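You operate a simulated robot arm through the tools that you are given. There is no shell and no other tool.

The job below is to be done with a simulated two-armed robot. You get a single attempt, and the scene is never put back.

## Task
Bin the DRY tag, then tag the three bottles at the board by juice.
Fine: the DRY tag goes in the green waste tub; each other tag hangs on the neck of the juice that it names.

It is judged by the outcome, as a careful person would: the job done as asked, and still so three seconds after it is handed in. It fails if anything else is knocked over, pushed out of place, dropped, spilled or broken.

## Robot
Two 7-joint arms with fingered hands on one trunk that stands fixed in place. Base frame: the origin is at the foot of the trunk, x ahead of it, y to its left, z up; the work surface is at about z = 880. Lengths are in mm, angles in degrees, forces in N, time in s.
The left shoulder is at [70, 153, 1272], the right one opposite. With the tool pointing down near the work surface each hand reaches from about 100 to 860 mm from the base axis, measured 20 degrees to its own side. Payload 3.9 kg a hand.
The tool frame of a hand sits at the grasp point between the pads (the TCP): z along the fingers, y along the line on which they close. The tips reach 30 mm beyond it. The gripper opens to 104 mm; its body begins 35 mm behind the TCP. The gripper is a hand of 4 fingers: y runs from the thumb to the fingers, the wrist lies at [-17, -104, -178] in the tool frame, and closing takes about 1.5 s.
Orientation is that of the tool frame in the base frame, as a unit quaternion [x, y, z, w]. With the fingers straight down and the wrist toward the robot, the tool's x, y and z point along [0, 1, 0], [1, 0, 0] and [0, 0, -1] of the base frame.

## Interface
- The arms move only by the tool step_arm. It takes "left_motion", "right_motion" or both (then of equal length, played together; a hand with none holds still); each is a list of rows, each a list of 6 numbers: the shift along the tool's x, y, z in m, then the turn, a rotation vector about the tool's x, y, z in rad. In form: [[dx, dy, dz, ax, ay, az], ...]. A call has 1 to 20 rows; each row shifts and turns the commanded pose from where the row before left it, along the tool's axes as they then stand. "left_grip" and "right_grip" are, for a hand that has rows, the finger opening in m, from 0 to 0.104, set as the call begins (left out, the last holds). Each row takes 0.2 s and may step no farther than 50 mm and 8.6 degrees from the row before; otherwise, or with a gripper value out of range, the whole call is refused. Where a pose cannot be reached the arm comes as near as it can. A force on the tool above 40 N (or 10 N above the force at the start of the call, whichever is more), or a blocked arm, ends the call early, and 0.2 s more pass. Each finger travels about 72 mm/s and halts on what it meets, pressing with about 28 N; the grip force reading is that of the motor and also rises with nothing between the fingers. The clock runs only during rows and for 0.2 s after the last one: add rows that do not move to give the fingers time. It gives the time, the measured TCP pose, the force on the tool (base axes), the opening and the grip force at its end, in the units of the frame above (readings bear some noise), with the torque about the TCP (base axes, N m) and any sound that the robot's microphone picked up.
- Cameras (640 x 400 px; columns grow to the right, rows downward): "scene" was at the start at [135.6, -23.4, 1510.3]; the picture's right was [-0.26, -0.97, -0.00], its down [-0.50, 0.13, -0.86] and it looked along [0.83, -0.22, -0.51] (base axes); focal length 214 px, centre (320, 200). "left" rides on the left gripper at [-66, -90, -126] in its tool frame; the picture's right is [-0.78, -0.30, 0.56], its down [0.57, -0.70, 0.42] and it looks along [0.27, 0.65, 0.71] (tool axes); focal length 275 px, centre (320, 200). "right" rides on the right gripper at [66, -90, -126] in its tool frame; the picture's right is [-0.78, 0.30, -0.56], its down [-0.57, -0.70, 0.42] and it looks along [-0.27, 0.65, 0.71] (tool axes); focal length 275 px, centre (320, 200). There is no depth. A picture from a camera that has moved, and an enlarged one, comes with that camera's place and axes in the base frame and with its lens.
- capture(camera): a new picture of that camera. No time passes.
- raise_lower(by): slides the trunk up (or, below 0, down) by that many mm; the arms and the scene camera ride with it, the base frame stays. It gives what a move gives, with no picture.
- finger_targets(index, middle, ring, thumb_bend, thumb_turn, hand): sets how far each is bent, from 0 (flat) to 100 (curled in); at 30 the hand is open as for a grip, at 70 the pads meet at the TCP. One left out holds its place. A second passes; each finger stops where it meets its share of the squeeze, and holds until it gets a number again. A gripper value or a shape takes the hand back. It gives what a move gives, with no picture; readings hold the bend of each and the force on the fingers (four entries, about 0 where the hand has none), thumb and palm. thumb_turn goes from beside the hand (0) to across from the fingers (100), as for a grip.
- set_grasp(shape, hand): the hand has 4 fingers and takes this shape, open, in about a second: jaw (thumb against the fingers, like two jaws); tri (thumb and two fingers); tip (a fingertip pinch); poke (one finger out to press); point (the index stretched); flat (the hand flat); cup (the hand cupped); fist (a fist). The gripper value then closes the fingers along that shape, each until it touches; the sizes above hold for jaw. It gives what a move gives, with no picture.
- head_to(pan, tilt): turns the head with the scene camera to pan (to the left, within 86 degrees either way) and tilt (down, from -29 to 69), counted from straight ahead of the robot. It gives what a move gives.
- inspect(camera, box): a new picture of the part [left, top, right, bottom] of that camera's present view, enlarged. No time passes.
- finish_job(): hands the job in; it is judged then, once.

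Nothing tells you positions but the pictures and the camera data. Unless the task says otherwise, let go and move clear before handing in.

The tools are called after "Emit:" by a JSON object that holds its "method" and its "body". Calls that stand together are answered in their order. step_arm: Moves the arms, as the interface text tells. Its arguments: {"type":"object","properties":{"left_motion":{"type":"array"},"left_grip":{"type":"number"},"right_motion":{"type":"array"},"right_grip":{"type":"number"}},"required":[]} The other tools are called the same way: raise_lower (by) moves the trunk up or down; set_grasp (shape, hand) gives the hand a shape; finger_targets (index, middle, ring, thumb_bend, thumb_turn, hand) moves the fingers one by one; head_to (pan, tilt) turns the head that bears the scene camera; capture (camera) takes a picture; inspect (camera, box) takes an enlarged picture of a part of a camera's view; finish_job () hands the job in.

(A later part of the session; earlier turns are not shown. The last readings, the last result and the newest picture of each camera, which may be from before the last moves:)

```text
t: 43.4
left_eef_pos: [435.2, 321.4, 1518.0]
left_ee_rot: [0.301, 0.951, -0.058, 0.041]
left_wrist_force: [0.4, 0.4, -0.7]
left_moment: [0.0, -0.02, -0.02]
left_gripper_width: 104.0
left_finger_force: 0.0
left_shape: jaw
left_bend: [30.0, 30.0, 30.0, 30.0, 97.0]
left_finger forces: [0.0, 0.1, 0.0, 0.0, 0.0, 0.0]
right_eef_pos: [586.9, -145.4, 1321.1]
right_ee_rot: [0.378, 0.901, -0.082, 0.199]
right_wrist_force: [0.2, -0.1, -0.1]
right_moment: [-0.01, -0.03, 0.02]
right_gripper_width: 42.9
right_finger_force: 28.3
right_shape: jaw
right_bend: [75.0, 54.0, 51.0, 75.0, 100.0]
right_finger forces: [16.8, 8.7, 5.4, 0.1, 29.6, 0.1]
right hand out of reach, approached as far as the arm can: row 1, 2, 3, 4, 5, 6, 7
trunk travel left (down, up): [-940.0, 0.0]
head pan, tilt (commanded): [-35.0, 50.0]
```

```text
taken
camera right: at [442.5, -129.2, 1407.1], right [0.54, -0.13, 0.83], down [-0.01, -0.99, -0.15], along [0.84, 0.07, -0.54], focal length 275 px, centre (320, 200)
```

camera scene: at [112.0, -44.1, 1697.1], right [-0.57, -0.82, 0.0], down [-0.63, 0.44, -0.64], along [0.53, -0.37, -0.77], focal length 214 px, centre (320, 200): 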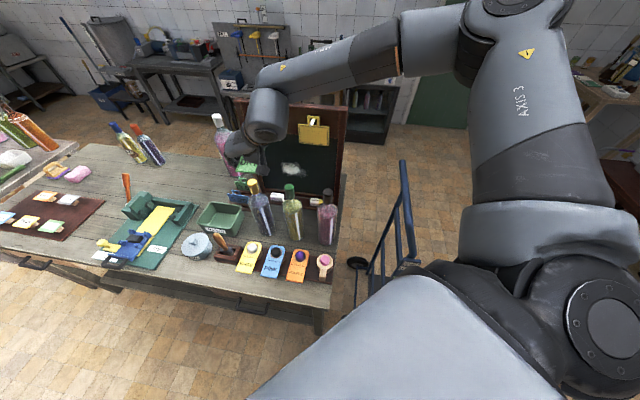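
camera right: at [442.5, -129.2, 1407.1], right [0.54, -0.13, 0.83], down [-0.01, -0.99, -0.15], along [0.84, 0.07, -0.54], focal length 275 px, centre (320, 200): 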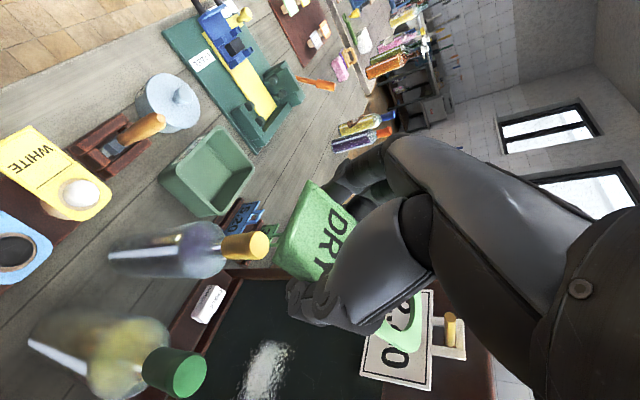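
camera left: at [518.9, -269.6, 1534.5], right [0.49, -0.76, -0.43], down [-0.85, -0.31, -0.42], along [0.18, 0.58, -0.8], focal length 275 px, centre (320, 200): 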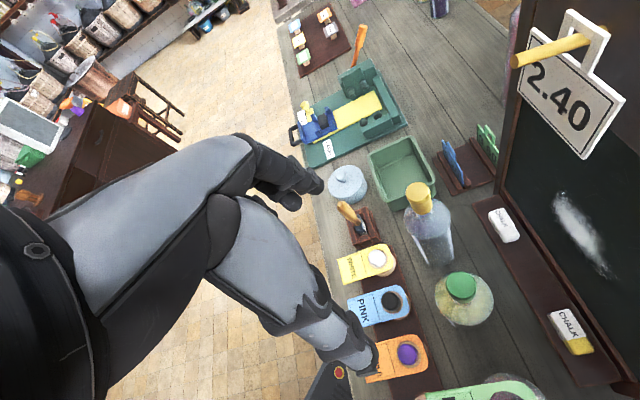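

The arm's elbow-out posture limits reach here. I'll back away from the bottles toward the table front, lower the trunk for better forward reach, and then proceed.

Emit:
{"method": "step_arm", "body": {"right_motion": [[0.0333, 0, -0.0154, 0, 0, 0], [0.0333, 0, -0.0154, 0, 0, 0], [0.0333, 0, -0.0154, 0, 0, 0], [0, 0, 0, 0, 0, 0]]}}

Emit:
{"method": "raise_lower", "body": {"by": -150}}

Emit:
{"method": "capture", "body": {"camera": "scene"}}

```text
t: 44.4
left_eef_pos: [434.1, 320.4, 1518.5]
left_ee_rot: [0.301, 0.951, -0.059, 0.041]
left_wrist_force: [0.1, 0.1, 0.5]
left_moment: [-0.01, -0.02, -0.01]
left_gripper_width: 103.9
left_finger_force: 0.0
left_shape: jaw
left_bend: [30.0, 30.0, 30.0, 30.0, 97.0]
left_finger forces: [0.0, 0.0, 0.1, 0.1, 0.0, 0.0]
right_eef_pos: [502.9, -80.9, 1327.5]
right_ee_rot: [0.375, 0.902, -0.082, 0.197]
right_wrist_force: [1.1, -0.4, -1.1]
right_moment: [-0.01, 0.0, -0.02]
right_gripper_width: 42.8
right_finger_force: 27.7
right_shape: jaw
right_bend: [75.0, 54.0, 51.0, 75.0, 100.0]
right_finger forces: [16.9, 8.8, 5.5, 0.0, 29.8, 0.0]
right hand out of reach, approached as far as the arm can: row 2, 3
trunk travel left (down, up): [-940.0, 0.0]
head pan, tilt (commanded): [-35.0, 50.0]
```

```text
t: 46.1
left_eef_pos: [435.0, 321.7, 1368.6]
left_ee_rot: [0.301, 0.951, -0.058, 0.041]
left_wrist_force: [0.1, -0.3, -0.1]
left_moment: [0.02, -0.01, 0.01]
left_gripper_width: 103.7
left_finger_force: 0.0
left_shape: jaw
left_bend: [30.0, 30.0, 30.0, 30.0, 97.0]
left_finger forces: [0.0, 0.0, 0.0, 0.0, 0.0, 0.0]
right_eef_pos: [504.0, -81.6, 1177.5]
right_ee_rot: [0.375, 0.902, -0.082, 0.198]
right_wrist_force: [0.7, -0.2, -1.1]
right_moment: [0.0, -0.02, 0.0]
right_gripper_width: 43.0
right_finger_force: 28.4
right_shape: jaw
right_bend: [75.0, 54.0, 51.0, 75.0, 100.0]
right_finger forces: [16.9, 8.7, 5.6, 0.0, 29.7, 0.0]
trunk travel left (down, up): [-790.0, 150.0]
head pan, tilt (commanded): [-35.0, 50.0]
```

```text
taken
camera scene: at [111.4, -44.0, 1547.2], right [-0.57, -0.82, 0.0], down [-0.63, 0.44, -0.64], along [0.53, -0.37, -0.77], focal length 214 px, centre (320, 200)
```

scene: 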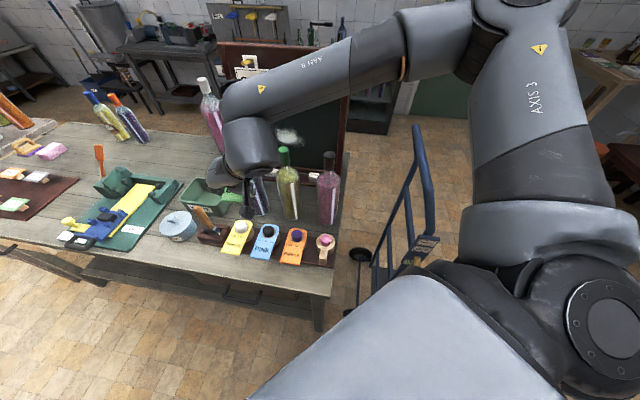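

Emit:
{"method": "step_arm", "body": {"right_motion": [[0, 0.04, 0, 0, 0, 0], [0, 0.04, 0, 0, 0, 0], [0, 0.04, 0, 0, 0, 0], [0, 0.04, 0, 0, 0, 0], [0, 0.04, 0, 0, 0, 0], [0, 0, 0, 0, 0, 0]]}}

Emit:
{"method": "capture", "body": {"camera": "scene"}}

```text
t: 47.5
left_eef_pos: [433.9, 321.4, 1367.5]
left_ee_rot: [0.302, 0.951, -0.059, 0.041]
left_wrist_force: [-0.3, -0.7, 0.4]
left_moment: [0.0, -0.01, 0.01]
left_gripper_width: 103.6
left_finger_force: 0.0
left_shape: jaw
left_bend: [30.0, 30.0, 30.0, 30.0, 97.0]
left_finger forces: [0.1, 0.0, 0.0, 0.1, 0.0, 0.0]
right_eef_pos: [527.9, -82.8, 1206.7]
right_ee_rot: [0.375, 0.902, -0.082, 0.197]
right_wrist_force: [-1.0, -0.6, -0.4]
right_moment: [-0.02, -0.02, 0.0]
right_gripper_width: 43.0
right_finger_force: 28.4
right_shape: jaw
right_bend: [75.0, 53.0, 53.0, 75.0, 100.0]
right_finger forces: [17.0, 9.0, 5.5, 0.0, 30.0, 0.0]
right hand out of reach, approached as far as the arm can: row 1, 2, 3, 4, 5
trunk travel left (down, up): [-790.0, 150.0]
head pan, tilt (commanded): [-35.0, 50.0]
```

```text
taken
camera scene: at [111.6, -44.1, 1547.1], right [-0.57, -0.82, 0.0], down [-0.63, 0.44, -0.64], along [0.53, -0.37, -0.77], focal length 214 px, centre (320, 200)
```

scene: 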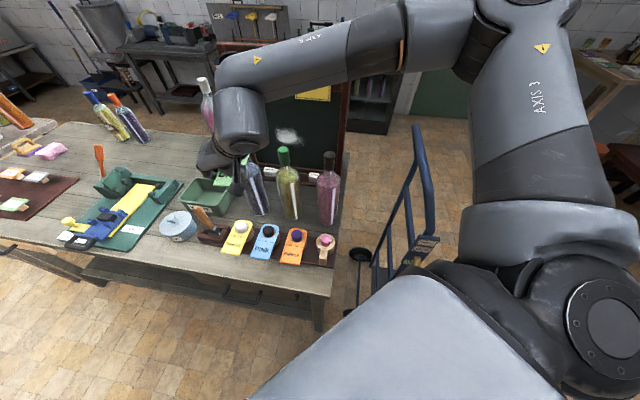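

Emit:
{"method": "step_arm", "body": {"right_motion": [[0.02, 0, -0.01, 0, 0.143, 0], [0.02, 0, -0.01, 0, 0.143, 0], [0, 0, -0.01, 0, 0.143, 0], [0, 0, 0, 0, 0, 0]]}}

Emit:
{"method": "capture", "body": {"camera": "scene"}}

Emit:
{"method": "capture", "body": {"camera": "right"}}

```text
t: 48.5
left_eef_pos: [434.8, 321.7, 1368.2]
left_ee_rot: [0.301, 0.951, -0.058, 0.041]
left_wrist_force: [0.0, 0.0, -0.4]
left_moment: [0.0, 0.01, -0.01]
left_gripper_width: 103.9
left_finger_force: 0.1
left_shape: jaw
left_bend: [30.0, 30.0, 30.0, 30.0, 97.0]
left_finger forces: [0.0, 0.0, 0.0, 0.0, 0.0, 0.1]
right_eef_pos: [487.8, -45.2, 1219.6]
right_ee_rot: [0.386, 0.922, 0.0, 0.003]
right_wrist_force: [0.4, 0.2, -0.2]
right_moment: [-0.05, -0.01, -0.03]
right_gripper_width: 42.7
right_finger_force: 28.5
right_shape: jaw
right_bend: [75.0, 53.0, 53.0, 75.0, 100.0]
right_finger forces: [16.9, 9.0, 5.6, 0.1, 29.7, 0.0]
right hand out of reach, approached as far as the arm can: row 3
trunk travel left (down, up): [-790.0, 150.0]
head pan, tilt (commanded): [-35.0, 50.0]
```

```text
taken
camera scene: at [111.6, -44.0, 1547.1], right [-0.57, -0.82, 0.0], down [-0.63, 0.44, -0.64], along [0.53, -0.37, -0.77], focal length 214 px, centre (320, 200)
```

scene: 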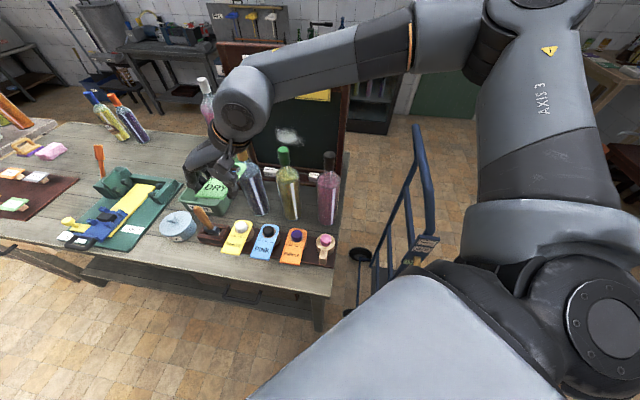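

```text
taken
camera right: at [376.4, -61.3, 1345.0], right [0.75, -0.34, 0.56], down [-0.1, -0.9, -0.42], along [0.65, 0.26, -0.71], focal length 275 px, centre (320, 200)
```

right: 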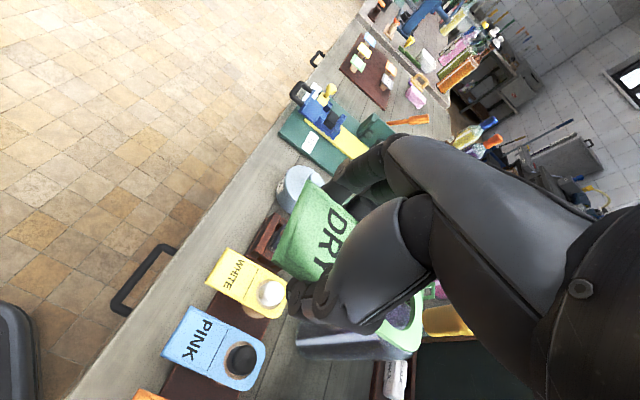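

Emit:
{"method": "step_arm", "body": {"right_motion": [[0, 0, 0, 0, 0, 0.122], [0, 0, 0, 0, 0, 0.122], [0, 0, 0, 0, 0, 0.122], [0, 0, 0, 0, 0, 0.122], [0, 0, 0, 0, 0, 0.122], [0, 0, 0, 0, 0, 0]]}}

Emit:
{"method": "step_arm", "body": {"right_motion": [[0.02, 0.035, 0, 0, 0, 0], [0.02, 0.035, 0, 0, 0, 0], [0.01, 0.035, 0, 0, 0, 0], [0, 0.035, 0, 0, 0, 0], [0, 0.035, 0, 0, 0, 0], [0, 0, 0, 0, 0, 0]]}}

Emit:
{"method": "capture", "body": {"camera": "scene"}}

```text
t: 49.9
left_eef_pos: [434.6, 320.5, 1367.7]
left_ee_rot: [0.301, 0.951, -0.058, 0.041]
left_wrist_force: [-0.3, -0.3, 0.5]
left_moment: [0.04, -0.03, -0.01]
left_gripper_width: 103.9
left_finger_force: 0.1
left_shape: jaw
left_bend: [30.0, 30.0, 30.0, 30.0, 97.0]
left_finger forces: [0.0, 0.1, 0.1, 0.1, 0.1, 0.1]
right_eef_pos: [486.3, -52.8, 1238.5]
right_ee_rot: [0.644, 0.765, 0.001, 0.0]
right_wrist_force: [0.1, 0.3, 0.8]
right_moment: [0.03, -0.01, 0.0]
right_gripper_width: 42.9
right_finger_force: 27.9
right_shape: jaw
right_bend: [75.0, 53.0, 54.0, 75.0, 100.0]
right_finger forces: [17.1, 9.0, 5.7, 0.1, 29.3, 0.0]
right hand out of reach, approached as far as the arm can: row 4, 5
trunk travel left (down, up): [-790.0, 150.0]
head pan, tilt (commanded): [-35.0, 50.0]
```

```text
t: 51.3
left_eef_pos: [434.9, 321.3, 1367.8]
left_ee_rot: [0.301, 0.951, -0.058, 0.042]
left_wrist_force: [-1.0, -0.6, -0.2]
left_moment: [-0.01, -0.01, 0.0]
left_gripper_width: 103.8
left_finger_force: 0.1
left_shape: jaw
left_bend: [30.0, 30.0, 30.0, 30.0, 97.0]
left_finger forces: [0.0, 0.0, 0.1, 0.0, 0.1, 0.0]
right_eef_pos: [485.6, -53.0, 1238.8]
right_ee_rot: [0.643, 0.766, 0.002, 0.0]
right_wrist_force: [0.2, -0.8, -0.1]
right_moment: [-0.03, 0.03, 0.0]
right_gripper_width: 42.8
right_finger_force: 27.9
right_shape: jaw
right_bend: [75.0, 53.0, 54.0, 75.0, 100.0]
right_finger forces: [17.0, 9.1, 5.5, 0.1, 29.4, 0.1]
right hand out of reach, approached as far as the arm can: row 1, 2, 3, 4, 5
trunk travel left (down, up): [-790.0, 150.0]
head pan, tilt (commanded): [-35.0, 50.0]
```

```text
taken
camera scene: at [111.7, -44.1, 1547.1], right [-0.57, -0.82, 0.0], down [-0.63, 0.44, -0.64], along [0.53, -0.37, -0.77], focal length 214 px, centre (320, 200)
```

scene: 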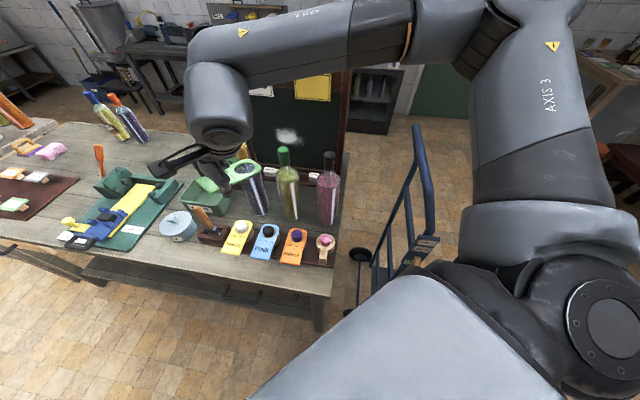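

The elbow-high posture resists small yaws, so larger yaw should suit it better. I'll swing the yaw back past 45° and test forward reach again, still well above everything.

Emit:
{"method": "step_arm", "body": {"right_motion": [[0, 0, 0, 0, 0, -0.13], [0, 0, 0, 0, 0, -0.13], [0, 0, 0, 0, 0, -0.13], [0, 0, 0, 0, 0, -0.13], [0, 0, 0, 0, 0, -0.13], [0, 0, 0, 0, 0, -0.13], [0, 0, 0, 0, 0, -0.13], [0, 0, 0, 0, 0, 0]]}}

Emit:
{"method": "step_arm", "body": {"right_motion": [[-0.03, 0.015, 0, 0, 0, 0], [-0.03, 0.015, 0, 0, 0, 0], [-0.03, 0.015, 0, 0, 0, 0], [0, 0, 0, 0, 0, 0]]}}

Emit:
{"method": "capture", "body": {"camera": "scene"}}

```text
t: 53.1
left_eef_pos: [434.9, 319.7, 1369.3]
left_ee_rot: [0.301, 0.951, -0.057, 0.04]
left_wrist_force: [-0.7, -0.3, 0.0]
left_moment: [0.02, -0.05, 0.0]
left_gripper_width: 103.8
left_finger_force: 0.2
left_shape: jaw
left_bend: [30.0, 30.0, 30.0, 30.0, 97.0]
left_finger forces: [0.0, 0.0, 0.0, 0.1, 0.0, 0.0]
right_eef_pos: [404.0, 16.1, 1225.1]
right_ee_rot: [0.267, 0.964, 0.002, 0.014]
right_wrist_force: [0.8, 0.5, 0.2]
right_moment: [0.0, 0.0, -0.05]
right_gripper_width: 42.9
right_finger_force: 28.5
right_shape: jaw
right_bend: [75.0, 53.0, 54.0, 75.0, 100.0]
right_finger forces: [17.4, 9.2, 5.2, 0.1, 29.2, 0.0]
right hand out of reach, approached as far as the arm can: row 5, 6, 7
trunk travel left (down, up): [-790.0, 150.0]
head pan, tilt (commanded): [-35.0, 50.0]
```

```text
t: 54.1
left_eef_pos: [434.1, 321.9, 1367.4]
left_ee_rot: [0.301, 0.951, -0.058, 0.042]
left_wrist_force: [-0.2, 0.8, 0.2]
left_moment: [0.02, 0.05, -0.01]
left_gripper_width: 103.7
left_finger_force: 0.1
left_shape: jaw
left_bend: [30.0, 30.0, 30.0, 30.0, 97.0]
left_finger forces: [0.1, 0.0, 0.0, 0.1, 0.1, 0.0]
right_eef_pos: [405.0, 17.5, 1226.6]
right_ee_rot: [0.267, 0.964, 0.001, 0.014]
right_wrist_force: [-0.7, -0.8, -0.2]
right_moment: [-0.01, 0.0, 0.0]
right_gripper_width: 42.6
right_finger_force: 27.8
right_shape: jaw
right_bend: [75.0, 53.0, 54.0, 75.0, 100.0]
right_finger forces: [17.4, 9.3, 5.1, 0.0, 29.3, 0.0]
right hand out of reach, approached as far as the arm can: row 1, 2, 3
trunk travel left (down, up): [-790.0, 150.0]
head pan, tilt (commanded): [-35.0, 50.0]
```

```text
taken
camera scene: at [111.4, -43.5, 1547.2], right [-0.57, -0.82, 0.0], down [-0.63, 0.44, -0.64], along [0.53, -0.37, -0.77], focal length 214 px, centre (320, 200)
```

scene: 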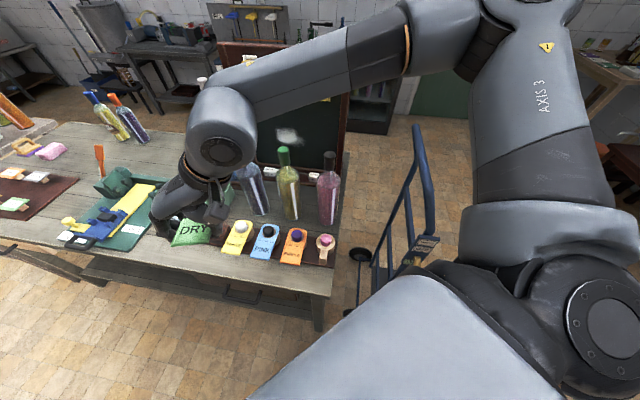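

Emit:
{"method": "step_arm", "body": {"right_motion": [[0, -0.03, -0.03, 0, 0, 0.06], [0, -0.03, -0.03, 0, 0, 0.06], [0, -0.03, -0.03, 0, 0, 0.06], [0, -0.03, -0.03, 0, 0, 0.06], [0, -0.03, -0.03, 0, 0, 0.06], [0, -0.03, -0.03, 0, 0, 0.06], [0, -0.02, -0.03, 0, 0, 0.06], [0, 0, 0, 0, 0, 0]]}}

Emit:
{"method": "capture", "body": {"camera": "scene"}}

```text
t: 55.9
left_eef_pos: [434.1, 321.2, 1369.0]
left_ee_rot: [0.3, 0.951, -0.058, 0.042]
left_wrist_force: [-0.8, 0.9, 0.3]
left_moment: [-0.03, -0.01, 0.01]
left_gripper_width: 103.7
left_finger_force: 0.0
left_shape: jaw
left_bend: [30.0, 30.0, 30.0, 30.0, 97.0]
left_finger forces: [0.0, 0.0, 0.0, 0.0, 0.0, 0.0]
right_eef_pos: [270.1, -132.7, 1431.9]
right_ee_rot: [0.462, 0.887, 0.005, 0.013]
right_wrist_force: [0.2, -0.6, 0.7]
right_moment: [-0.05, 0.01, -0.04]
right_gripper_width: 42.7
right_finger_force: 28.5
right_shape: jaw
right_bend: [75.0, 53.0, 54.0, 75.0, 100.0]
right_finger forces: [17.6, 9.3, 4.9, 0.0, 29.5, 0.1]
trunk travel left (down, up): [-790.0, 150.0]
head pan, tilt (commanded): [-35.0, 50.0]
```

```text
taken
camera scene: at [111.5, -44.0, 1547.1], right [-0.57, -0.82, 0.0], down [-0.63, 0.44, -0.64], along [0.53, -0.37, -0.77], focal length 214 px, centre (320, 200)
```

scene: 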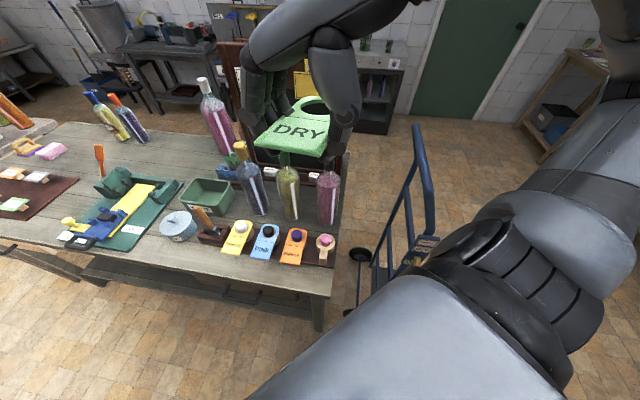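

Emit:
{"method": "step_arm", "body": {"right_motion": [[0, 0, 0, 0, 0, 0.13], [0, 0, 0, 0, 0, 0.13], [0, 0, 0, 0, 0, 0.13], [0, 0, 0, 0, 0, 0.13], [-0.02, 0.03, 0, 0, 0, 0], [-0.02, 0.03, 0, 0, 0, 0], [-0.02, 0.03, 0, 0, 0, 0], [-0.02, 0.03, 0, 0, 0, 0], [0, 0, 0, 0, 0, 0]]}}

Emit:
{"method": "capture", "body": {"camera": "scene"}}

```text
t: 57.9
left_eef_pos: [435.0, 320.3, 1368.6]
left_ee_rot: [0.301, 0.951, -0.059, 0.041]
left_wrist_force: [0.3, 0.4, 0.0]
left_moment: [0.0, -0.01, -0.02]
left_gripper_width: 103.7
left_finger_force: 0.0
left_shape: jaw
left_bend: [30.0, 30.0, 30.0, 30.0, 97.0]
left_finger forces: [0.0, 0.0, 0.0, 0.0, 0.0, 0.0]
right_eef_pos: [396.5, -200.8, 1437.0]
right_ee_rot: [0.674, 0.738, 0.008, 0.012]
right_wrist_force: [0.3, -0.4, 1.3]
right_moment: [0.0, -0.03, -0.03]
right_gripper_width: 42.9
right_finger_force: 28.4
right_shape: jaw
right_bend: [75.0, 53.0, 54.0, 75.0, 100.0]
right_finger forces: [17.7, 9.2, 4.8, 0.0, 29.4, 0.0]
trunk travel left (down, up): [-790.0, 150.0]
head pan, tilt (commanded): [-35.0, 50.0]
```

```text
taken
camera scene: at [111.8, -44.7, 1547.1], right [-0.57, -0.82, 0.0], down [-0.63, 0.44, -0.64], along [0.53, -0.37, -0.77], focal length 214 px, centre (320, 200)
```

scene: 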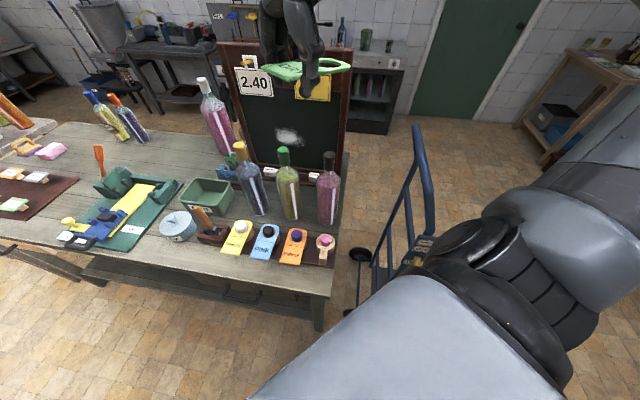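

Emit:
{"method": "step_arm", "body": {"right_motion": [[0.019, 0.0433, 0.005, 0, 0, 0], [0.019, 0.0433, 0.005, 0, 0, 0], [0.019, 0.0433, 0.005, 0, 0, 0], [0.019, 0.0433, 0.005, 0, 0, 0], [0.019, 0.0433, 0.005, 0, 0, 0], [0, 0, 0, 0, 0, 0]]}}

Emit:
{"method": "capture", "body": {"camera": "scene"}}

```text
t: 59.3
left_eef_pos: [432.8, 322.2, 1368.5]
left_ee_rot: [0.301, 0.951, -0.057, 0.043]
left_wrist_force: [0.0, 0.3, 0.2]
left_moment: [-0.01, 0.0, 0.0]
left_gripper_width: 104.0
left_finger_force: 0.0
left_shape: jaw
left_bend: [30.0, 30.0, 30.0, 30.0, 97.0]
left_finger forces: [0.0, 0.1, 0.1, 0.1, 0.1, 0.0]
right_eef_pos: [562.6, -117.3, 1418.7]
right_ee_rot: [0.675, 0.738, 0.009, 0.013]
right_wrist_force: [-0.4, 0.0, 0.2]
right_moment: [0.02, -0.01, -0.02]
right_gripper_width: 42.7
right_finger_force: 28.0
right_shape: jaw
right_bend: [75.0, 53.0, 54.0, 75.0, 100.0]
right_finger forces: [17.5, 9.4, 4.5, 0.1, 29.4, 0.1]
right hand out of reach, approached as far as the arm can: row 4, 5
trunk travel left (down, up): [-790.0, 150.0]
head pan, tilt (commanded): [-35.0, 50.0]
```

```text
taken
camera scene: at [109.0, -43.2, 1547.4], right [-0.57, -0.82, 0.0], down [-0.63, 0.44, -0.64], along [0.53, -0.37, -0.76], focal length 214 px, centre (320, 200)
```

scene: 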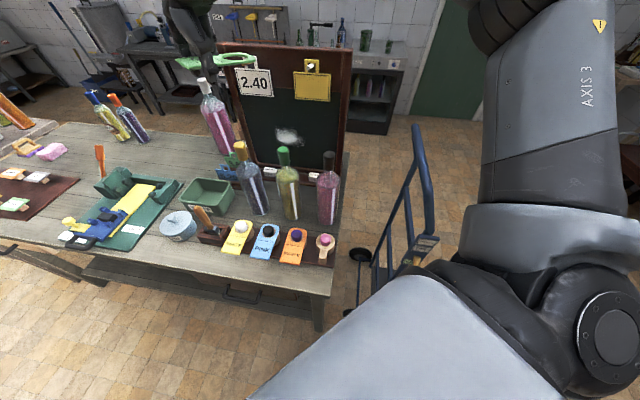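

Emit:
{"method": "step_arm", "body": {"right_motion": [[0.025, -0.042, 0.0, 0, 0, 0], [0.025, -0.042, 0.0, 0, 0, 0], [0.025, -0.042, 0.0, 0, 0, 0], [0.01, 0, 0.045, 0, 0, 0], [0, 0, 0.045, 0, 0, 0], [0, 0, 0.045, 0, 0, 0], [0, 0, 0.045, 0, 0, 0], [0, 0, 0.045, 0, 0, 0], [0, 0, 0.045, 0, 0, 0], [0, 0, 0, 0, 0, 0]]}}

Emit:
{"method": "capture", "body": {"camera": "scene"}}

Emit:
{"method": "capture", "body": {"camera": "right"}}

```text
t: 61.5
left_eef_pos: [435.6, 320.7, 1367.6]
left_ee_rot: [0.301, 0.951, -0.058, 0.04]
left_wrist_force: [0.4, 0.0, 0.6]
left_moment: [-0.01, 0.01, 0.0]
left_gripper_width: 103.8
left_finger_force: 0.2
left_shape: jaw
left_bend: [30.0, 30.0, 30.0, 30.0, 97.0]
left_finger forces: [0.0, 0.0, 0.1, 0.0, 0.0, 0.0]
right_eef_pos: [415.4, -57.1, 1178.5]
right_ee_rot: [0.675, 0.738, 0.007, 0.011]
right_wrist_force: [0.4, 0.5, 0.0]
right_moment: [-0.01, 0.0, 0.0]
right_gripper_width: 42.6
right_finger_force: 28.3
right_shape: jaw
right_bend: [75.0, 53.0, 54.0, 75.0, 100.0]
right_finger forces: [17.7, 9.4, 3.9, 0.1, 29.0, 0.0]
right hand out of reach, approached as far as the arm can: row 8, 9
trunk travel left (down, up): [-790.0, 150.0]
head pan, tilt (commanded): [-35.0, 50.0]
```

```text
taken
camera scene: at [112.4, -43.9, 1547.1], right [-0.57, -0.82, 0.0], down [-0.63, 0.44, -0.64], along [0.53, -0.37, -0.77], focal length 214 px, centre (320, 200)
```

scene: 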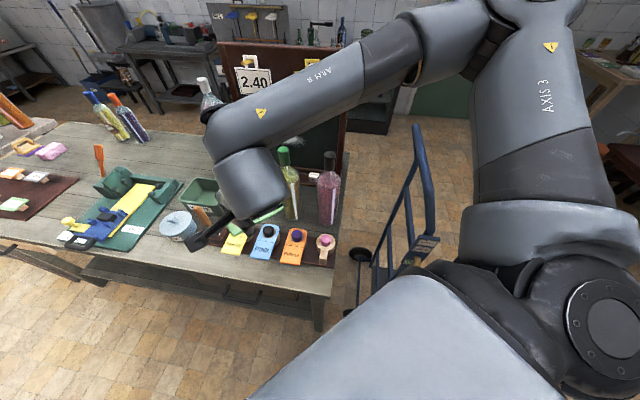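

```text
taken
camera right: at [315.7, 1.0, 1301.5], right [0.35, -0.74, 0.57], down [-0.64, -0.64, -0.44], along [0.69, -0.21, -0.69], focal length 275 px, centre (320, 200)
```

right: 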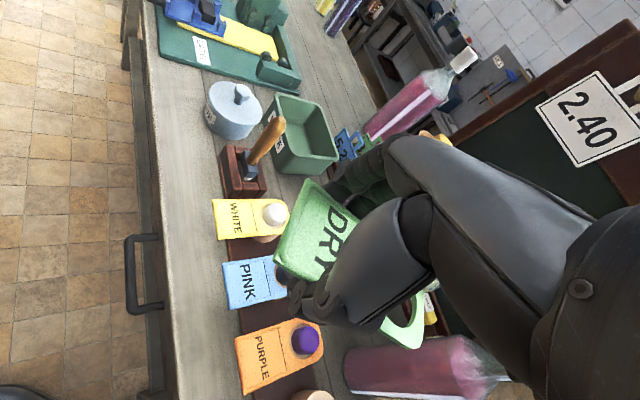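

The right arm's posture keeps running into a limit short of the tub. I'll use the free left arm as a probe to learn whether it can reach above the tub, keeping it high and clear.

Emit:
{"method": "step_arm", "body": {"left_motion": [[0, 0, 0, 0, 0, 0.13], [0, 0, 0, 0, 0, 0.13], [0, 0, 0, 0, 0, 0.13], [0, 0, 0, 0, 0, 0.13], [0, 0, 0, 0, 0, 0.13], [0, 0, 0, 0, 0, 0.13], [0, 0, 0, 0, 0, 0.13], [0, 0, 0, 0, 0, 0]]}}

Emit:
{"method": "head_to", "body": {"pan": 0, "tilt": 35}}

Emit:
{"method": "capture", "body": {"camera": "scene"}}

```text
t: 63.3
left_eef_pos: [434.4, 321.1, 1367.2]
left_ee_rot: [0.689, 0.722, -0.034, 0.062]
left_wrist_force: [0.4, 0.4, -0.1]
left_moment: [0.02, 0.01, 0.01]
left_gripper_width: 103.9
left_finger_force: 0.1
left_shape: jaw
left_bend: [30.0, 30.0, 30.0, 30.0, 97.0]
left_finger forces: [0.0, 0.0, 0.0, 0.1, 0.0, 0.0]
right_eef_pos: [414.9, -56.4, 1179.4]
right_ee_rot: [0.674, 0.738, 0.007, 0.011]
right_wrist_force: [0.7, -0.1, 0.5]
right_moment: [0.04, 0.02, -0.01]
right_gripper_width: 42.7
right_finger_force: 27.5
right_shape: jaw
right_bend: [75.0, 53.0, 54.0, 75.0, 100.0]
right_finger forces: [17.8, 9.4, 3.8, 0.0, 29.0, 0.0]
trunk travel left (down, up): [-790.0, 150.0]
head pan, tilt (commanded): [-35.0, 50.0]
```

```text
t: 64.3
left_eef_pos: [434.4, 321.1, 1367.5]
left_ee_rot: [0.688, 0.722, -0.034, 0.063]
left_wrist_force: [0.1, -0.6, 0.5]
left_moment: [0.01, 0.02, 0.02]
left_gripper_width: 104.0
left_finger_force: 0.0
left_shape: jaw
left_bend: [30.0, 30.0, 30.0, 30.0, 97.0]
left_finger forces: [0.1, 0.0, 0.0, 0.1, 0.0, 0.0]
right_eef_pos: [415.0, -56.6, 1179.1]
right_ee_rot: [0.674, 0.738, 0.007, 0.011]
right_wrist_force: [-0.1, -0.6, -1.4]
right_moment: [0.01, 0.01, 0.0]
right_gripper_width: 42.4
right_finger_force: 28.2
right_shape: jaw
right_bend: [75.0, 53.0, 54.0, 75.0, 100.0]
right_finger forces: [17.7, 9.4, 4.0, 0.0, 29.0, 0.0]
trunk travel left (down, up): [-790.0, 150.0]
head pan, tilt (commanded): [0.0, 35.0]
```

```text
taken
camera scene: at [136.5, 0.1, 1568.8], right [0.0, -1.0, 0.0], down [-0.57, 0.0, -0.82], along [0.82, 0.0, -0.57], focal length 214 px, centre (320, 200)
```

scene: 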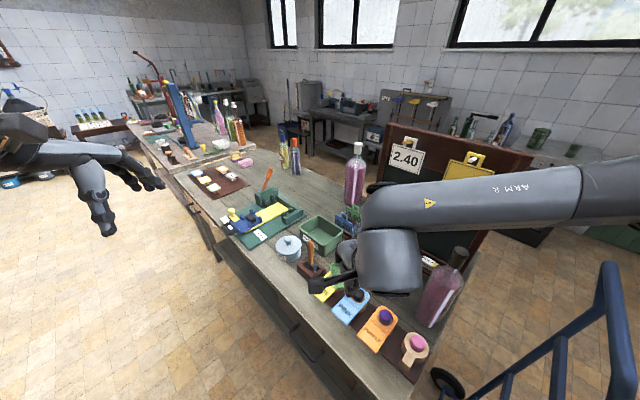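

Emit:
{"method": "step_arm", "body": {"left_motion": [[-0.025, 0.033, 0.021, 0, 0, 0], [-0.025, 0.033, 0.021, 0, 0, 0], [-0.025, 0.033, 0.021, 0, 0, 0], [-0.025, 0.033, 0.021, 0, 0, 0], [-0.025, 0.033, 0.021, 0, 0, 0], [-0.025, 0.033, 0.021, 0, 0, 0], [-0.025, 0.033, 0.021, 0, 0, 0], [-0.025, 0.033, 0.021, 0, 0, 0], [0, 0, 0, 0, 0, 0]]}}

Emit:
{"method": "capture", "body": {"camera": "scene"}}

```text
t: 66.3
left_eef_pos: [714.0, 114.7, 1239.1]
left_ee_rot: [0.688, 0.722, -0.034, 0.063]
left_wrist_force: [0.2, 0.7, -0.4]
left_moment: [-0.02, -0.02, 0.0]
left_gripper_width: 103.8
left_finger_force: 0.0
left_shape: jaw
left_bend: [30.0, 30.0, 30.0, 30.0, 97.0]
left_finger forces: [0.0, 0.0, 0.0, 0.0, 0.1, 0.0]
right_eef_pos: [414.4, -56.4, 1180.1]
right_ee_rot: [0.674, 0.739, 0.008, 0.012]
right_wrist_force: [-0.2, 0.3, 0.5]
right_moment: [-0.02, -0.02, -0.01]
right_gripper_width: 42.7
right_finger_force: 27.9
right_shape: jaw
right_bend: [75.0, 53.0, 54.0, 75.0, 100.0]
right_finger forces: [17.7, 9.4, 3.8, 0.1, 29.0, 0.1]
trunk travel left (down, up): [-790.0, 150.0]
head pan, tilt (commanded): [0.0, 35.0]
```

```text
taken
camera scene: at [135.7, 0.8, 1569.0], right [0.0, -1.0, 0.0], down [-0.57, 0.0, -0.82], along [0.82, 0.0, -0.57], focal length 214 px, centre (320, 200)
```

scene: 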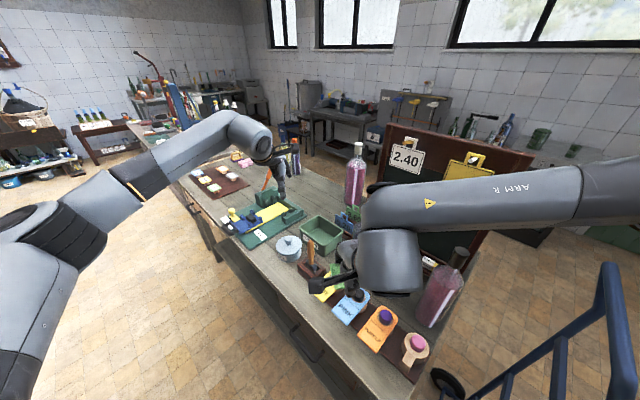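

Emit:
{"method": "step_arm", "body": {"left_motion": [[-0.03, 0.028, 0.02, 0, 0, 0], [-0.03, 0.028, 0.02, 0, 0, 0], [-0.03, 0.028, 0.02, 0, 0, 0], [0, 0, 0, 0, 0, 0]]}}

Emit:
{"method": "capture", "body": {"camera": "scene"}}

```text
t: 67.3
left_eef_pos: [803.0, 19.7, 1193.0]
left_ee_rot: [0.689, 0.722, -0.033, 0.063]
left_wrist_force: [0.6, -0.1, -0.2]
left_moment: [-0.01, 0.01, 0.03]
left_gripper_width: 104.1
left_finger_force: 0.0
left_shape: jaw
left_bend: [30.0, 30.0, 30.0, 30.0, 97.0]
left_finger forces: [0.0, 0.0, 0.1, 0.0, 0.0, 0.1]
right_eef_pos: [415.4, -57.6, 1178.8]
right_ee_rot: [0.674, 0.738, 0.007, 0.011]
right_wrist_force: [-0.3, 0.1, 0.6]
right_moment: [-0.02, 0.01, -0.01]
right_gripper_width: 42.3
right_finger_force: 28.0
right_shape: jaw
right_bend: [75.0, 53.0, 54.0, 75.0, 100.0]
right_finger forces: [17.7, 9.4, 3.9, 0.1, 28.9, 0.0]
trunk travel left (down, up): [-790.0, 150.0]
head pan, tilt (commanded): [0.0, 35.0]
```

```text
taken
camera scene: at [136.5, 0.1, 1568.9], right [0.0, -1.0, 0.0], down [-0.57, 0.0, -0.82], along [0.82, 0.0, -0.57], focal length 214 px, centre (320, 200)
```

scene: 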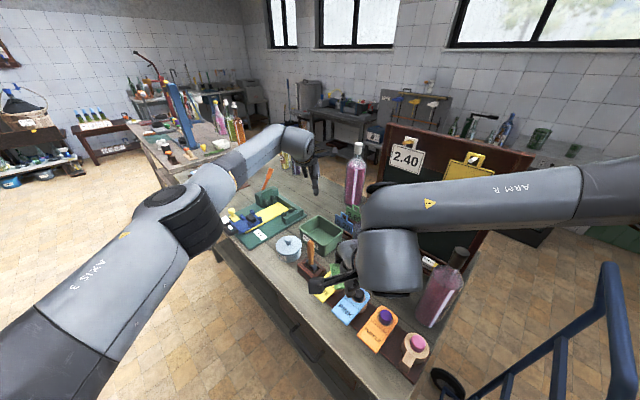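

The left arm reaches over the tub easily in its elbow-low posture, so the right arm just needs to return to the mirror-image posture. I'll retract the left arm and bring the right hand (with the tag) back to its starting posture, high up.

Emit:
{"method": "step_arm", "body": {"left_motion": [[0.03, -0.028, -0.02, 0, 0, 0], [0.03, -0.028, -0.02, 0, 0, 0], [0.03, -0.028, -0.02, 0, 0, 0], [0.025, -0.033, -0.021, 0, 0, 0], [0.025, -0.033, -0.021, 0, 0, 0], [0.025, -0.033, -0.021, 0, 0, 0], [0.025, -0.033, -0.021, 0, 0, 0], [0.025, -0.033, -0.021, 0, 0, 0], [0.025, -0.033, -0.021, 0, 0, 0], [0.025, -0.033, -0.021, 0, 0, 0], [0.025, -0.033, -0.021, 0, 0, 0], [0, 0, 0, 0, 0, 0], [0, 0, 0, 0, 0, 0]], "right_motion": [[0, 0, -0.045, 0, 0, 0], [0, 0, -0.045, 0, 0, 0], [0, 0, -0.045, 0, 0, 0], [0, 0, -0.045, 0, 0, 0], [0, 0, -0.045, 0, 0, 0], [0, 0, -0.045, 0, 0, 0], [-0.041, -0.0098, 0, 0, 0, 0], [-0.041, -0.0098, 0, 0, 0, 0], [-0.041, -0.0098, -0.02, 0, 0, 0], [-0.041, -0.0098, -0.02, 0, 0, 0], [-0.041, -0.0098, -0.01, 0, 0, 0], [-0.041, -0.0098, 0, 0, 0, 0], [0, 0, 0, 0, 0, 0]]}}

Emit:
{"method": "head_to", "body": {"pan": -35, "tilt": 45}}

Emit:
{"method": "capture", "body": {"camera": "scene"}}

```text
t: 70.2
left_eef_pos: [434.0, 319.2, 1366.1]
left_ee_rot: [0.688, 0.722, -0.034, 0.063]
left_wrist_force: [0.4, -0.1, -0.4]
left_moment: [-0.01, 0.02, 0.0]
left_gripper_width: 103.8
left_finger_force: 0.0
left_shape: jaw
left_bend: [30.0, 30.0, 30.0, 30.0, 97.0]
left_finger forces: [0.0, 0.1, 0.0, 0.1, 0.0, 0.0]
right_eef_pos: [371.5, -304.9, 1503.6]
right_ee_rot: [0.674, 0.739, 0.007, 0.012]
right_wrist_force: [-0.6, 0.4, -0.2]
right_moment: [-0.03, -0.01, -0.01]
right_gripper_width: 42.2
right_finger_force: 27.8
right_shape: jaw
right_bend: [75.0, 53.0, 54.0, 76.0, 100.0]
right_finger forces: [18.3, 9.3, 2.8, 0.0, 28.1, 0.1]
trunk travel left (down, up): [-790.0, 150.0]
head pan, tilt (commanded): [0.0, 35.0]
```

```text
t: 71.2
left_eef_pos: [432.9, 318.4, 1367.2]
left_ee_rot: [0.688, 0.722, -0.034, 0.063]
left_wrist_force: [0.2, -1.0, -0.3]
left_moment: [0.05, -0.02, -0.03]
left_gripper_width: 103.8
left_finger_force: 0.2
left_shape: jaw
left_bend: [30.0, 30.0, 30.0, 30.0, 97.0]
left_finger forces: [0.0, 0.0, 0.1, 0.1, 0.1, 0.0]
right_eef_pos: [371.9, -306.6, 1502.4]
right_ee_rot: [0.674, 0.738, 0.007, 0.011]
right_wrist_force: [-0.2, -0.3, -0.8]
right_moment: [0.02, 0.03, -0.01]
right_gripper_width: 42.3
right_finger_force: 27.9
right_shape: jaw
right_bend: [75.0, 53.0, 54.0, 76.0, 100.0]
right_finger forces: [18.3, 9.3, 2.9, 0.0, 28.0, 0.1]
trunk travel left (down, up): [-790.0, 150.0]
head pan, tilt (commanded): [-35.0, 45.0]
```

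```text
taken
camera scene: at [115.3, -46.9, 1554.0], right [-0.57, -0.82, 0.0], down [-0.58, 0.4, -0.71], along [0.58, -0.4, -0.71], focal length 214 px, centre (320, 200)
```

scene: 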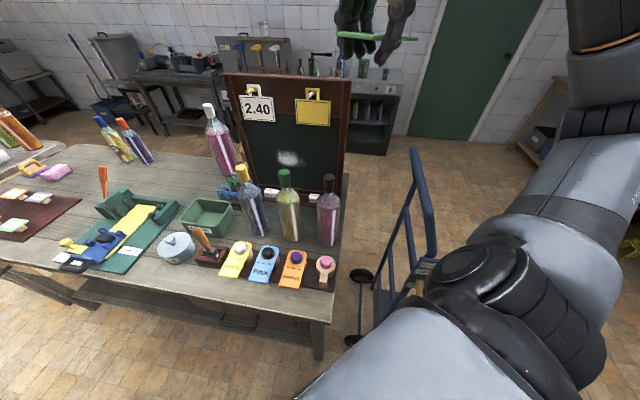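

Back in the starting-type posture. Now I'll mirror the path that worked for the left arm: forward and across at z≈1300, above the caps.

Emit:
{"method": "step_arm", "body": {"right_motion": [[-0.0064, 0.0202, 0.0377, 0, 0, 0], [-0.0064, 0.0202, 0.0377, 0, 0, 0], [-0.0064, 0.0202, 0.0377, 0, 0, 0], [0, 0, 0, 0, 0, 0.13], [0, 0, 0, 0, 0.13, 0], [0, 0, 0, 0, 0, 0]]}}

Emit:
{"method": "capture", "body": {"camera": "scene"}}

```text
t: 72.6
left_eef_pos: [432.3, 316.6, 1366.5]
left_ee_rot: [0.688, 0.722, -0.033, 0.064]
left_wrist_force: [-1.1, -0.3, 1.2]
left_moment: [0.03, -0.04, -0.01]
left_gripper_width: 103.7
left_finger_force: 0.0
left_shape: jaw
left_bend: [30.0, 30.0, 30.0, 30.0, 97.0]
left_finger forces: [0.0, 0.0, 0.0, 0.1, 0.0, 0.1]
right_eef_pos: [435.3, -320.7, 1390.3]
right_ee_rot: [0.719, 0.692, 0.055, -0.035]
right_wrist_force: [1.1, -0.1, -0.3]
right_moment: [0.01, -0.01, -0.03]
right_gripper_width: 42.2
right_finger_force: 28.4
right_shape: jaw
right_bend: [75.0, 53.0, 54.0, 76.0, 100.0]
right_finger forces: [18.5, 9.2, 2.7, 0.0, 28.1, 0.1]
trunk travel left (down, up): [-790.0, 150.0]
head pan, tilt (commanded): [-35.0, 45.0]
```

```text
taken
camera scene: at [115.5, -47.7, 1554.0], right [-0.57, -0.82, 0.0], down [-0.58, 0.41, -0.71], along [0.58, -0.41, -0.71], focal length 214 px, centre (320, 200)
```

scene: 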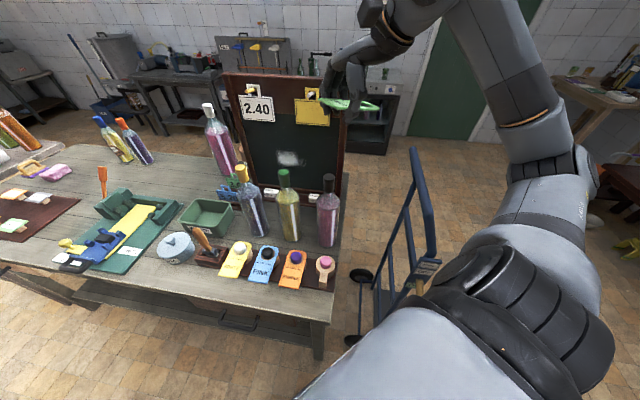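

Emit:
{"method": "step_arm", "body": {"right_motion": [[0.025, 0.033, 0.015, 0, 0, 0], [0.025, 0.033, 0.015, 0, 0, 0], [0.025, 0.033, 0.015, 0, 0, 0], [0.025, 0.033, 0.015, 0, 0, 0], [0, 0, 0, 0, 0, 0]]}}

Emit:
{"method": "capture", "body": {"camera": "scene"}}

```text
t: 73.8
left_eef_pos: [431.0, 318.6, 1368.1]
left_ee_rot: [0.688, 0.723, -0.035, 0.063]
left_wrist_force: [0.2, -0.1, -0.3]
left_moment: [-0.04, 0.01, -0.02]
left_gripper_width: 104.1
left_finger_force: 0.1
left_shape: jaw
left_bend: [30.0, 30.0, 30.0, 30.0, 97.0]
left_finger forces: [0.0, 0.0, 0.0, 0.1, 0.1, 0.1]
right_eef_pos: [572.2, -217.4, 1348.9]
right_ee_rot: [0.719, 0.692, 0.056, -0.034]
right_wrist_force: [-0.9, -0.5, -0.3]
right_moment: [-0.03, 0.0, -0.01]
right_gripper_width: 41.9
right_finger_force: 28.8
right_shape: jaw
right_bend: [75.0, 54.0, 54.0, 76.0, 100.0]
right_finger forces: [18.7, 9.2, 2.5, 0.0, 28.1, 0.1]
trunk travel left (down, up): [-790.0, 150.0]
head pan, tilt (commanded): [-35.0, 45.0]
```

```text
taken
camera scene: at [113.9, -46.5, 1554.2], right [-0.57, -0.82, 0.0], down [-0.58, 0.41, -0.71], along [0.58, -0.41, -0.71], focal length 214 px, centre (320, 200)
```

scene: 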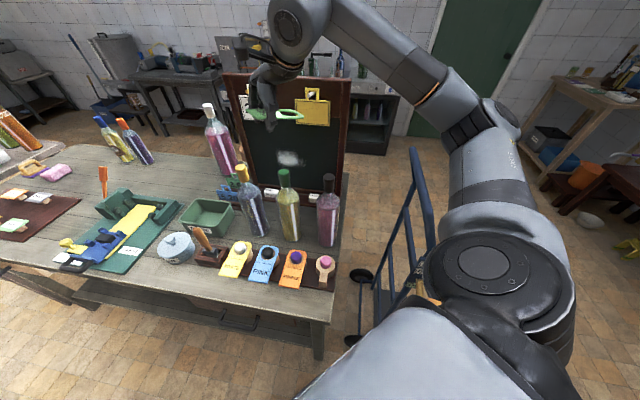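

Emit:
{"method": "step_arm", "body": {"right_motion": [[0.025, 0.033, 0.016, 0, 0, 0], [0.025, 0.033, 0.016, 0, 0, 0], [0.025, 0.033, 0.016, 0, 0, 0], [0.025, 0.033, 0.016, 0, 0, 0], [0, 0, 0, 0, 0, 0]]}}

Emit:
{"method": "capture", "body": {"camera": "scene"}}

```text
t: 75.0
left_eef_pos: [433.5, 318.6, 1367.8]
left_ee_rot: [0.688, 0.722, -0.034, 0.063]
left_wrist_force: [0.0, 0.8, -0.5]
left_moment: [-0.01, 0.04, 0.02]
left_gripper_width: 104.1
left_finger_force: 0.1
left_shape: jaw
left_bend: [30.0, 30.0, 30.0, 30.0, 97.0]
left_finger forces: [0.1, 0.0, 0.0, 0.0, 0.0, 0.0]
right_eef_pos: [710.2, -115.1, 1299.9]
right_ee_rot: [0.719, 0.692, 0.055, -0.034]
right_wrist_force: [0.4, 0.0, -0.3]
right_moment: [0.01, 0.0, 0.02]
right_gripper_width: 41.8
right_finger_force: 27.9
right_shape: jaw
right_bend: [75.0, 54.0, 54.0, 76.0, 100.0]
right_finger forces: [18.6, 9.2, 2.6, 0.0, 28.1, 0.0]
trunk travel left (down, up): [-790.0, 150.0]
head pan, tilt (commanded): [-35.0, 45.0]
```

```text
taken
camera scene: at [115.0, -46.3, 1554.1], right [-0.57, -0.82, 0.0], down [-0.58, 0.41, -0.71], along [0.58, -0.41, -0.71], focal length 214 px, centre (320, 200)
```

scene: 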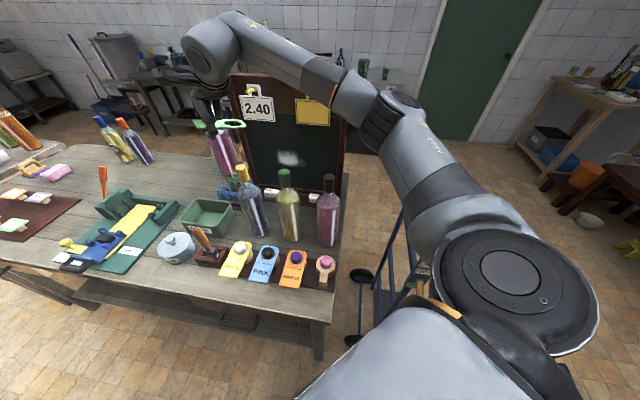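

Emit:
{"method": "step_arm", "body": {"right_motion": [[0.0363, 0.025, 0.008, 0, 0, 0], [0.0363, 0.025, 0.008, 0, 0, 0], [0.0363, 0.025, 0.008, 0, 0, 0], [0.0363, 0.025, 0.008, 0, 0, 0], [0, 0, 0, 0, 0, 0]]}}

Emit:
{"method": "head_to", "body": {"pan": -5, "tilt": 40}}

Emit:
{"method": "capture", "body": {"camera": "scene"}}

Emit:
{"method": "capture", "body": {"camera": "right"}}

```text
t: 76.2
left_eef_pos: [434.4, 314.2, 1366.5]
left_ee_rot: [0.689, 0.721, -0.033, 0.06]
left_wrist_force: [-0.3, -0.7, 0.1]
left_moment: [0.06, 0.01, 0.03]
left_gripper_width: 103.9
left_finger_force: 0.0
left_shape: jaw
left_bend: [30.0, 30.0, 30.0, 30.0, 97.0]
left_finger forces: [0.0, 0.0, 0.0, 0.0, 0.1, 0.1]
right_eef_pos: [799.7, -3.3, 1290.8]
right_ee_rot: [0.72, 0.691, 0.056, -0.035]
right_wrist_force: [0.1, -0.5, -0.3]
right_moment: [0.02, 0.0, 0.01]
right_gripper_width: 41.7
right_finger_force: 28.6
right_shape: jaw
right_bend: [75.0, 54.0, 54.0, 76.0, 100.0]
right_finger forces: [18.3, 9.4, 2.5, 0.0, 27.9, 0.1]
right hand out of reach, approached as far as the arm can: row 4
trunk travel left (down, up): [-790.0, 150.0]
head pan, tilt (commanded): [-35.0, 45.0]
```

```text
t: 77.1
left_eef_pos: [431.6, 318.3, 1367.5]
left_ee_rot: [0.688, 0.722, -0.034, 0.063]
left_wrist_force: [-1.0, 0.5, -0.8]
left_moment: [-0.05, 0.01, 0.02]
left_gripper_width: 104.0
left_finger_force: 0.1
left_shape: jaw
left_bend: [30.0, 30.0, 30.0, 30.0, 97.0]
left_finger forces: [0.1, 0.0, 0.0, 0.0, 0.1, 0.0]
right_eef_pos: [799.1, 1.2, 1290.4]
right_ee_rot: [0.719, 0.692, 0.056, -0.033]
right_wrist_force: [0.7, 0.8, 0.1]
right_moment: [-0.02, 0.02, 0.02]
right_gripper_width: 41.8
right_finger_force: 28.2
right_shape: jaw
right_bend: [75.0, 54.0, 54.0, 76.0, 100.0]
right_finger forces: [18.3, 9.3, 2.4, 0.0, 27.9, 0.1]
trunk travel left (down, up): [-790.0, 150.0]
head pan, tilt (commanded): [-5.0, 40.0]
```

```text
taken
camera scene: at [133.0, -6.1, 1561.3], right [-0.09, -1.0, 0.0], down [-0.64, 0.06, -0.77], along [0.76, -0.07, -0.64], focal length 214 px, centre (320, 200)
```

scene: 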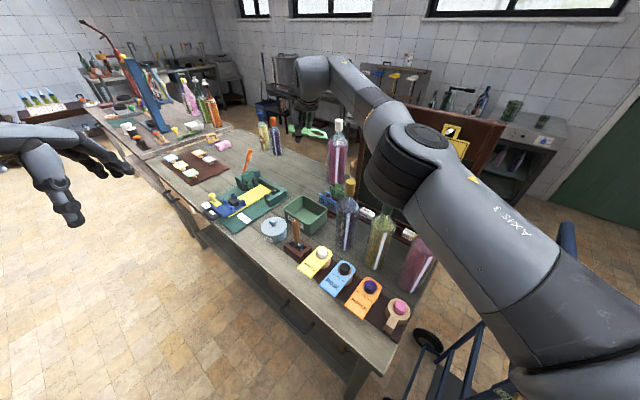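

```text
taken
camera right: at [705.9, 55.7, 1421.4], right [0.25, -0.85, 0.46], down [-0.71, -0.49, -0.51], along [0.66, -0.2, -0.72], focal length 275 px, centre (320, 200)
```

right: 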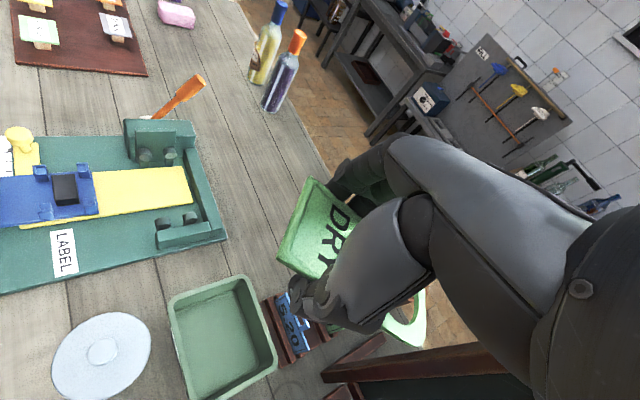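

The tag is over the tub area. I'll tilt the hand so that the tag's ring end hangs downward, lower it, and line it up with the tub.

Emit:
{"method": "step_arm", "body": {"right_motion": [[0, 0, 0.02, 0, 0.14, 0], [0, 0, 0.02, 0, 0.14, 0], [0, 0, 0.02, 0, 0.14, 0], [0, 0, 0.02, 0, 0.14, 0], [0, 0, 0, -0.067, 0, 0.08], [0, 0, 0, -0.067, 0, 0.08], [0, 0, 0, -0.067, 0, 0.08], [0, 0, 0, 0, 0, 0]]}}

Emit:
{"method": "capture", "body": {"camera": "scene"}}

Emit:
{"method": "capture", "body": {"camera": "right"}}

```text
t: 78.9
left_eef_pos: [433.4, 318.3, 1368.1]
left_ee_rot: [0.688, 0.722, -0.033, 0.063]
left_wrist_force: [0.5, -0.7, -0.5]
left_moment: [0.02, 0.01, 0.0]
left_gripper_width: 104.1
left_finger_force: 0.0
left_shape: jaw
left_bend: [30.0, 30.0, 30.0, 30.0, 97.0]
left_finger forces: [0.0, 0.0, 0.1, 0.0, 0.0, 0.0]
right_eef_pos: [800.8, 27.3, 1218.1]
right_ee_rot: [0.769, 0.542, 0.287, -0.183]
right_wrist_force: [0.0, 0.2, 0.0]
right_moment: [-0.02, 0.01, 0.01]
right_gripper_width: 41.5
right_finger_force: 28.0
right_shape: jaw
right_bend: [75.0, 54.0, 54.0, 76.0, 100.0]
right_finger forces: [18.4, 9.1, 2.2, 0.0, 27.6, 0.1]
trunk travel left (down, up): [-790.0, 150.0]
head pan, tilt (commanded): [-5.0, 40.0]
```

```text
taken
camera scene: at [133.5, -7.7, 1561.3], right [-0.09, -1.0, 0.0], down [-0.64, 0.06, -0.77], along [0.76, -0.07, -0.64], focal length 214 px, centre (320, 200)
```

scene: 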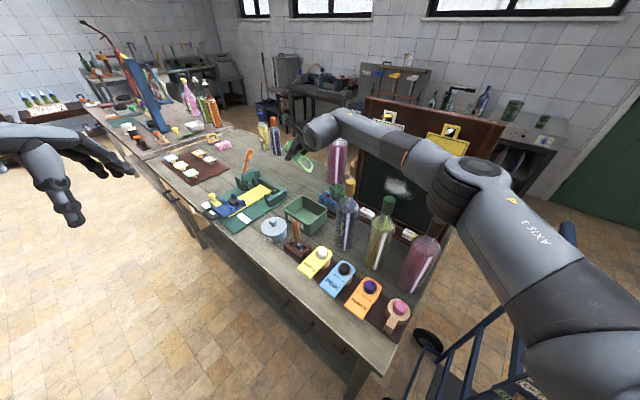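

```text
taken
camera right: at [701.8, 32.2, 1354.3], right [-0.05, -1.0, -0.06], down [-0.7, 0.08, -0.71], along [0.72, 0.01, -0.7], focal length 275 px, centre (320, 200)
```

right: 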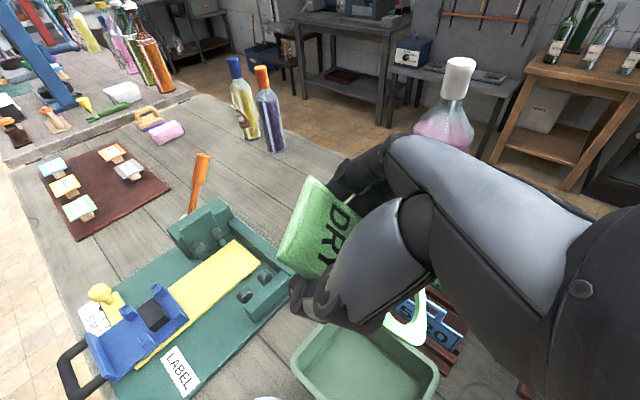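

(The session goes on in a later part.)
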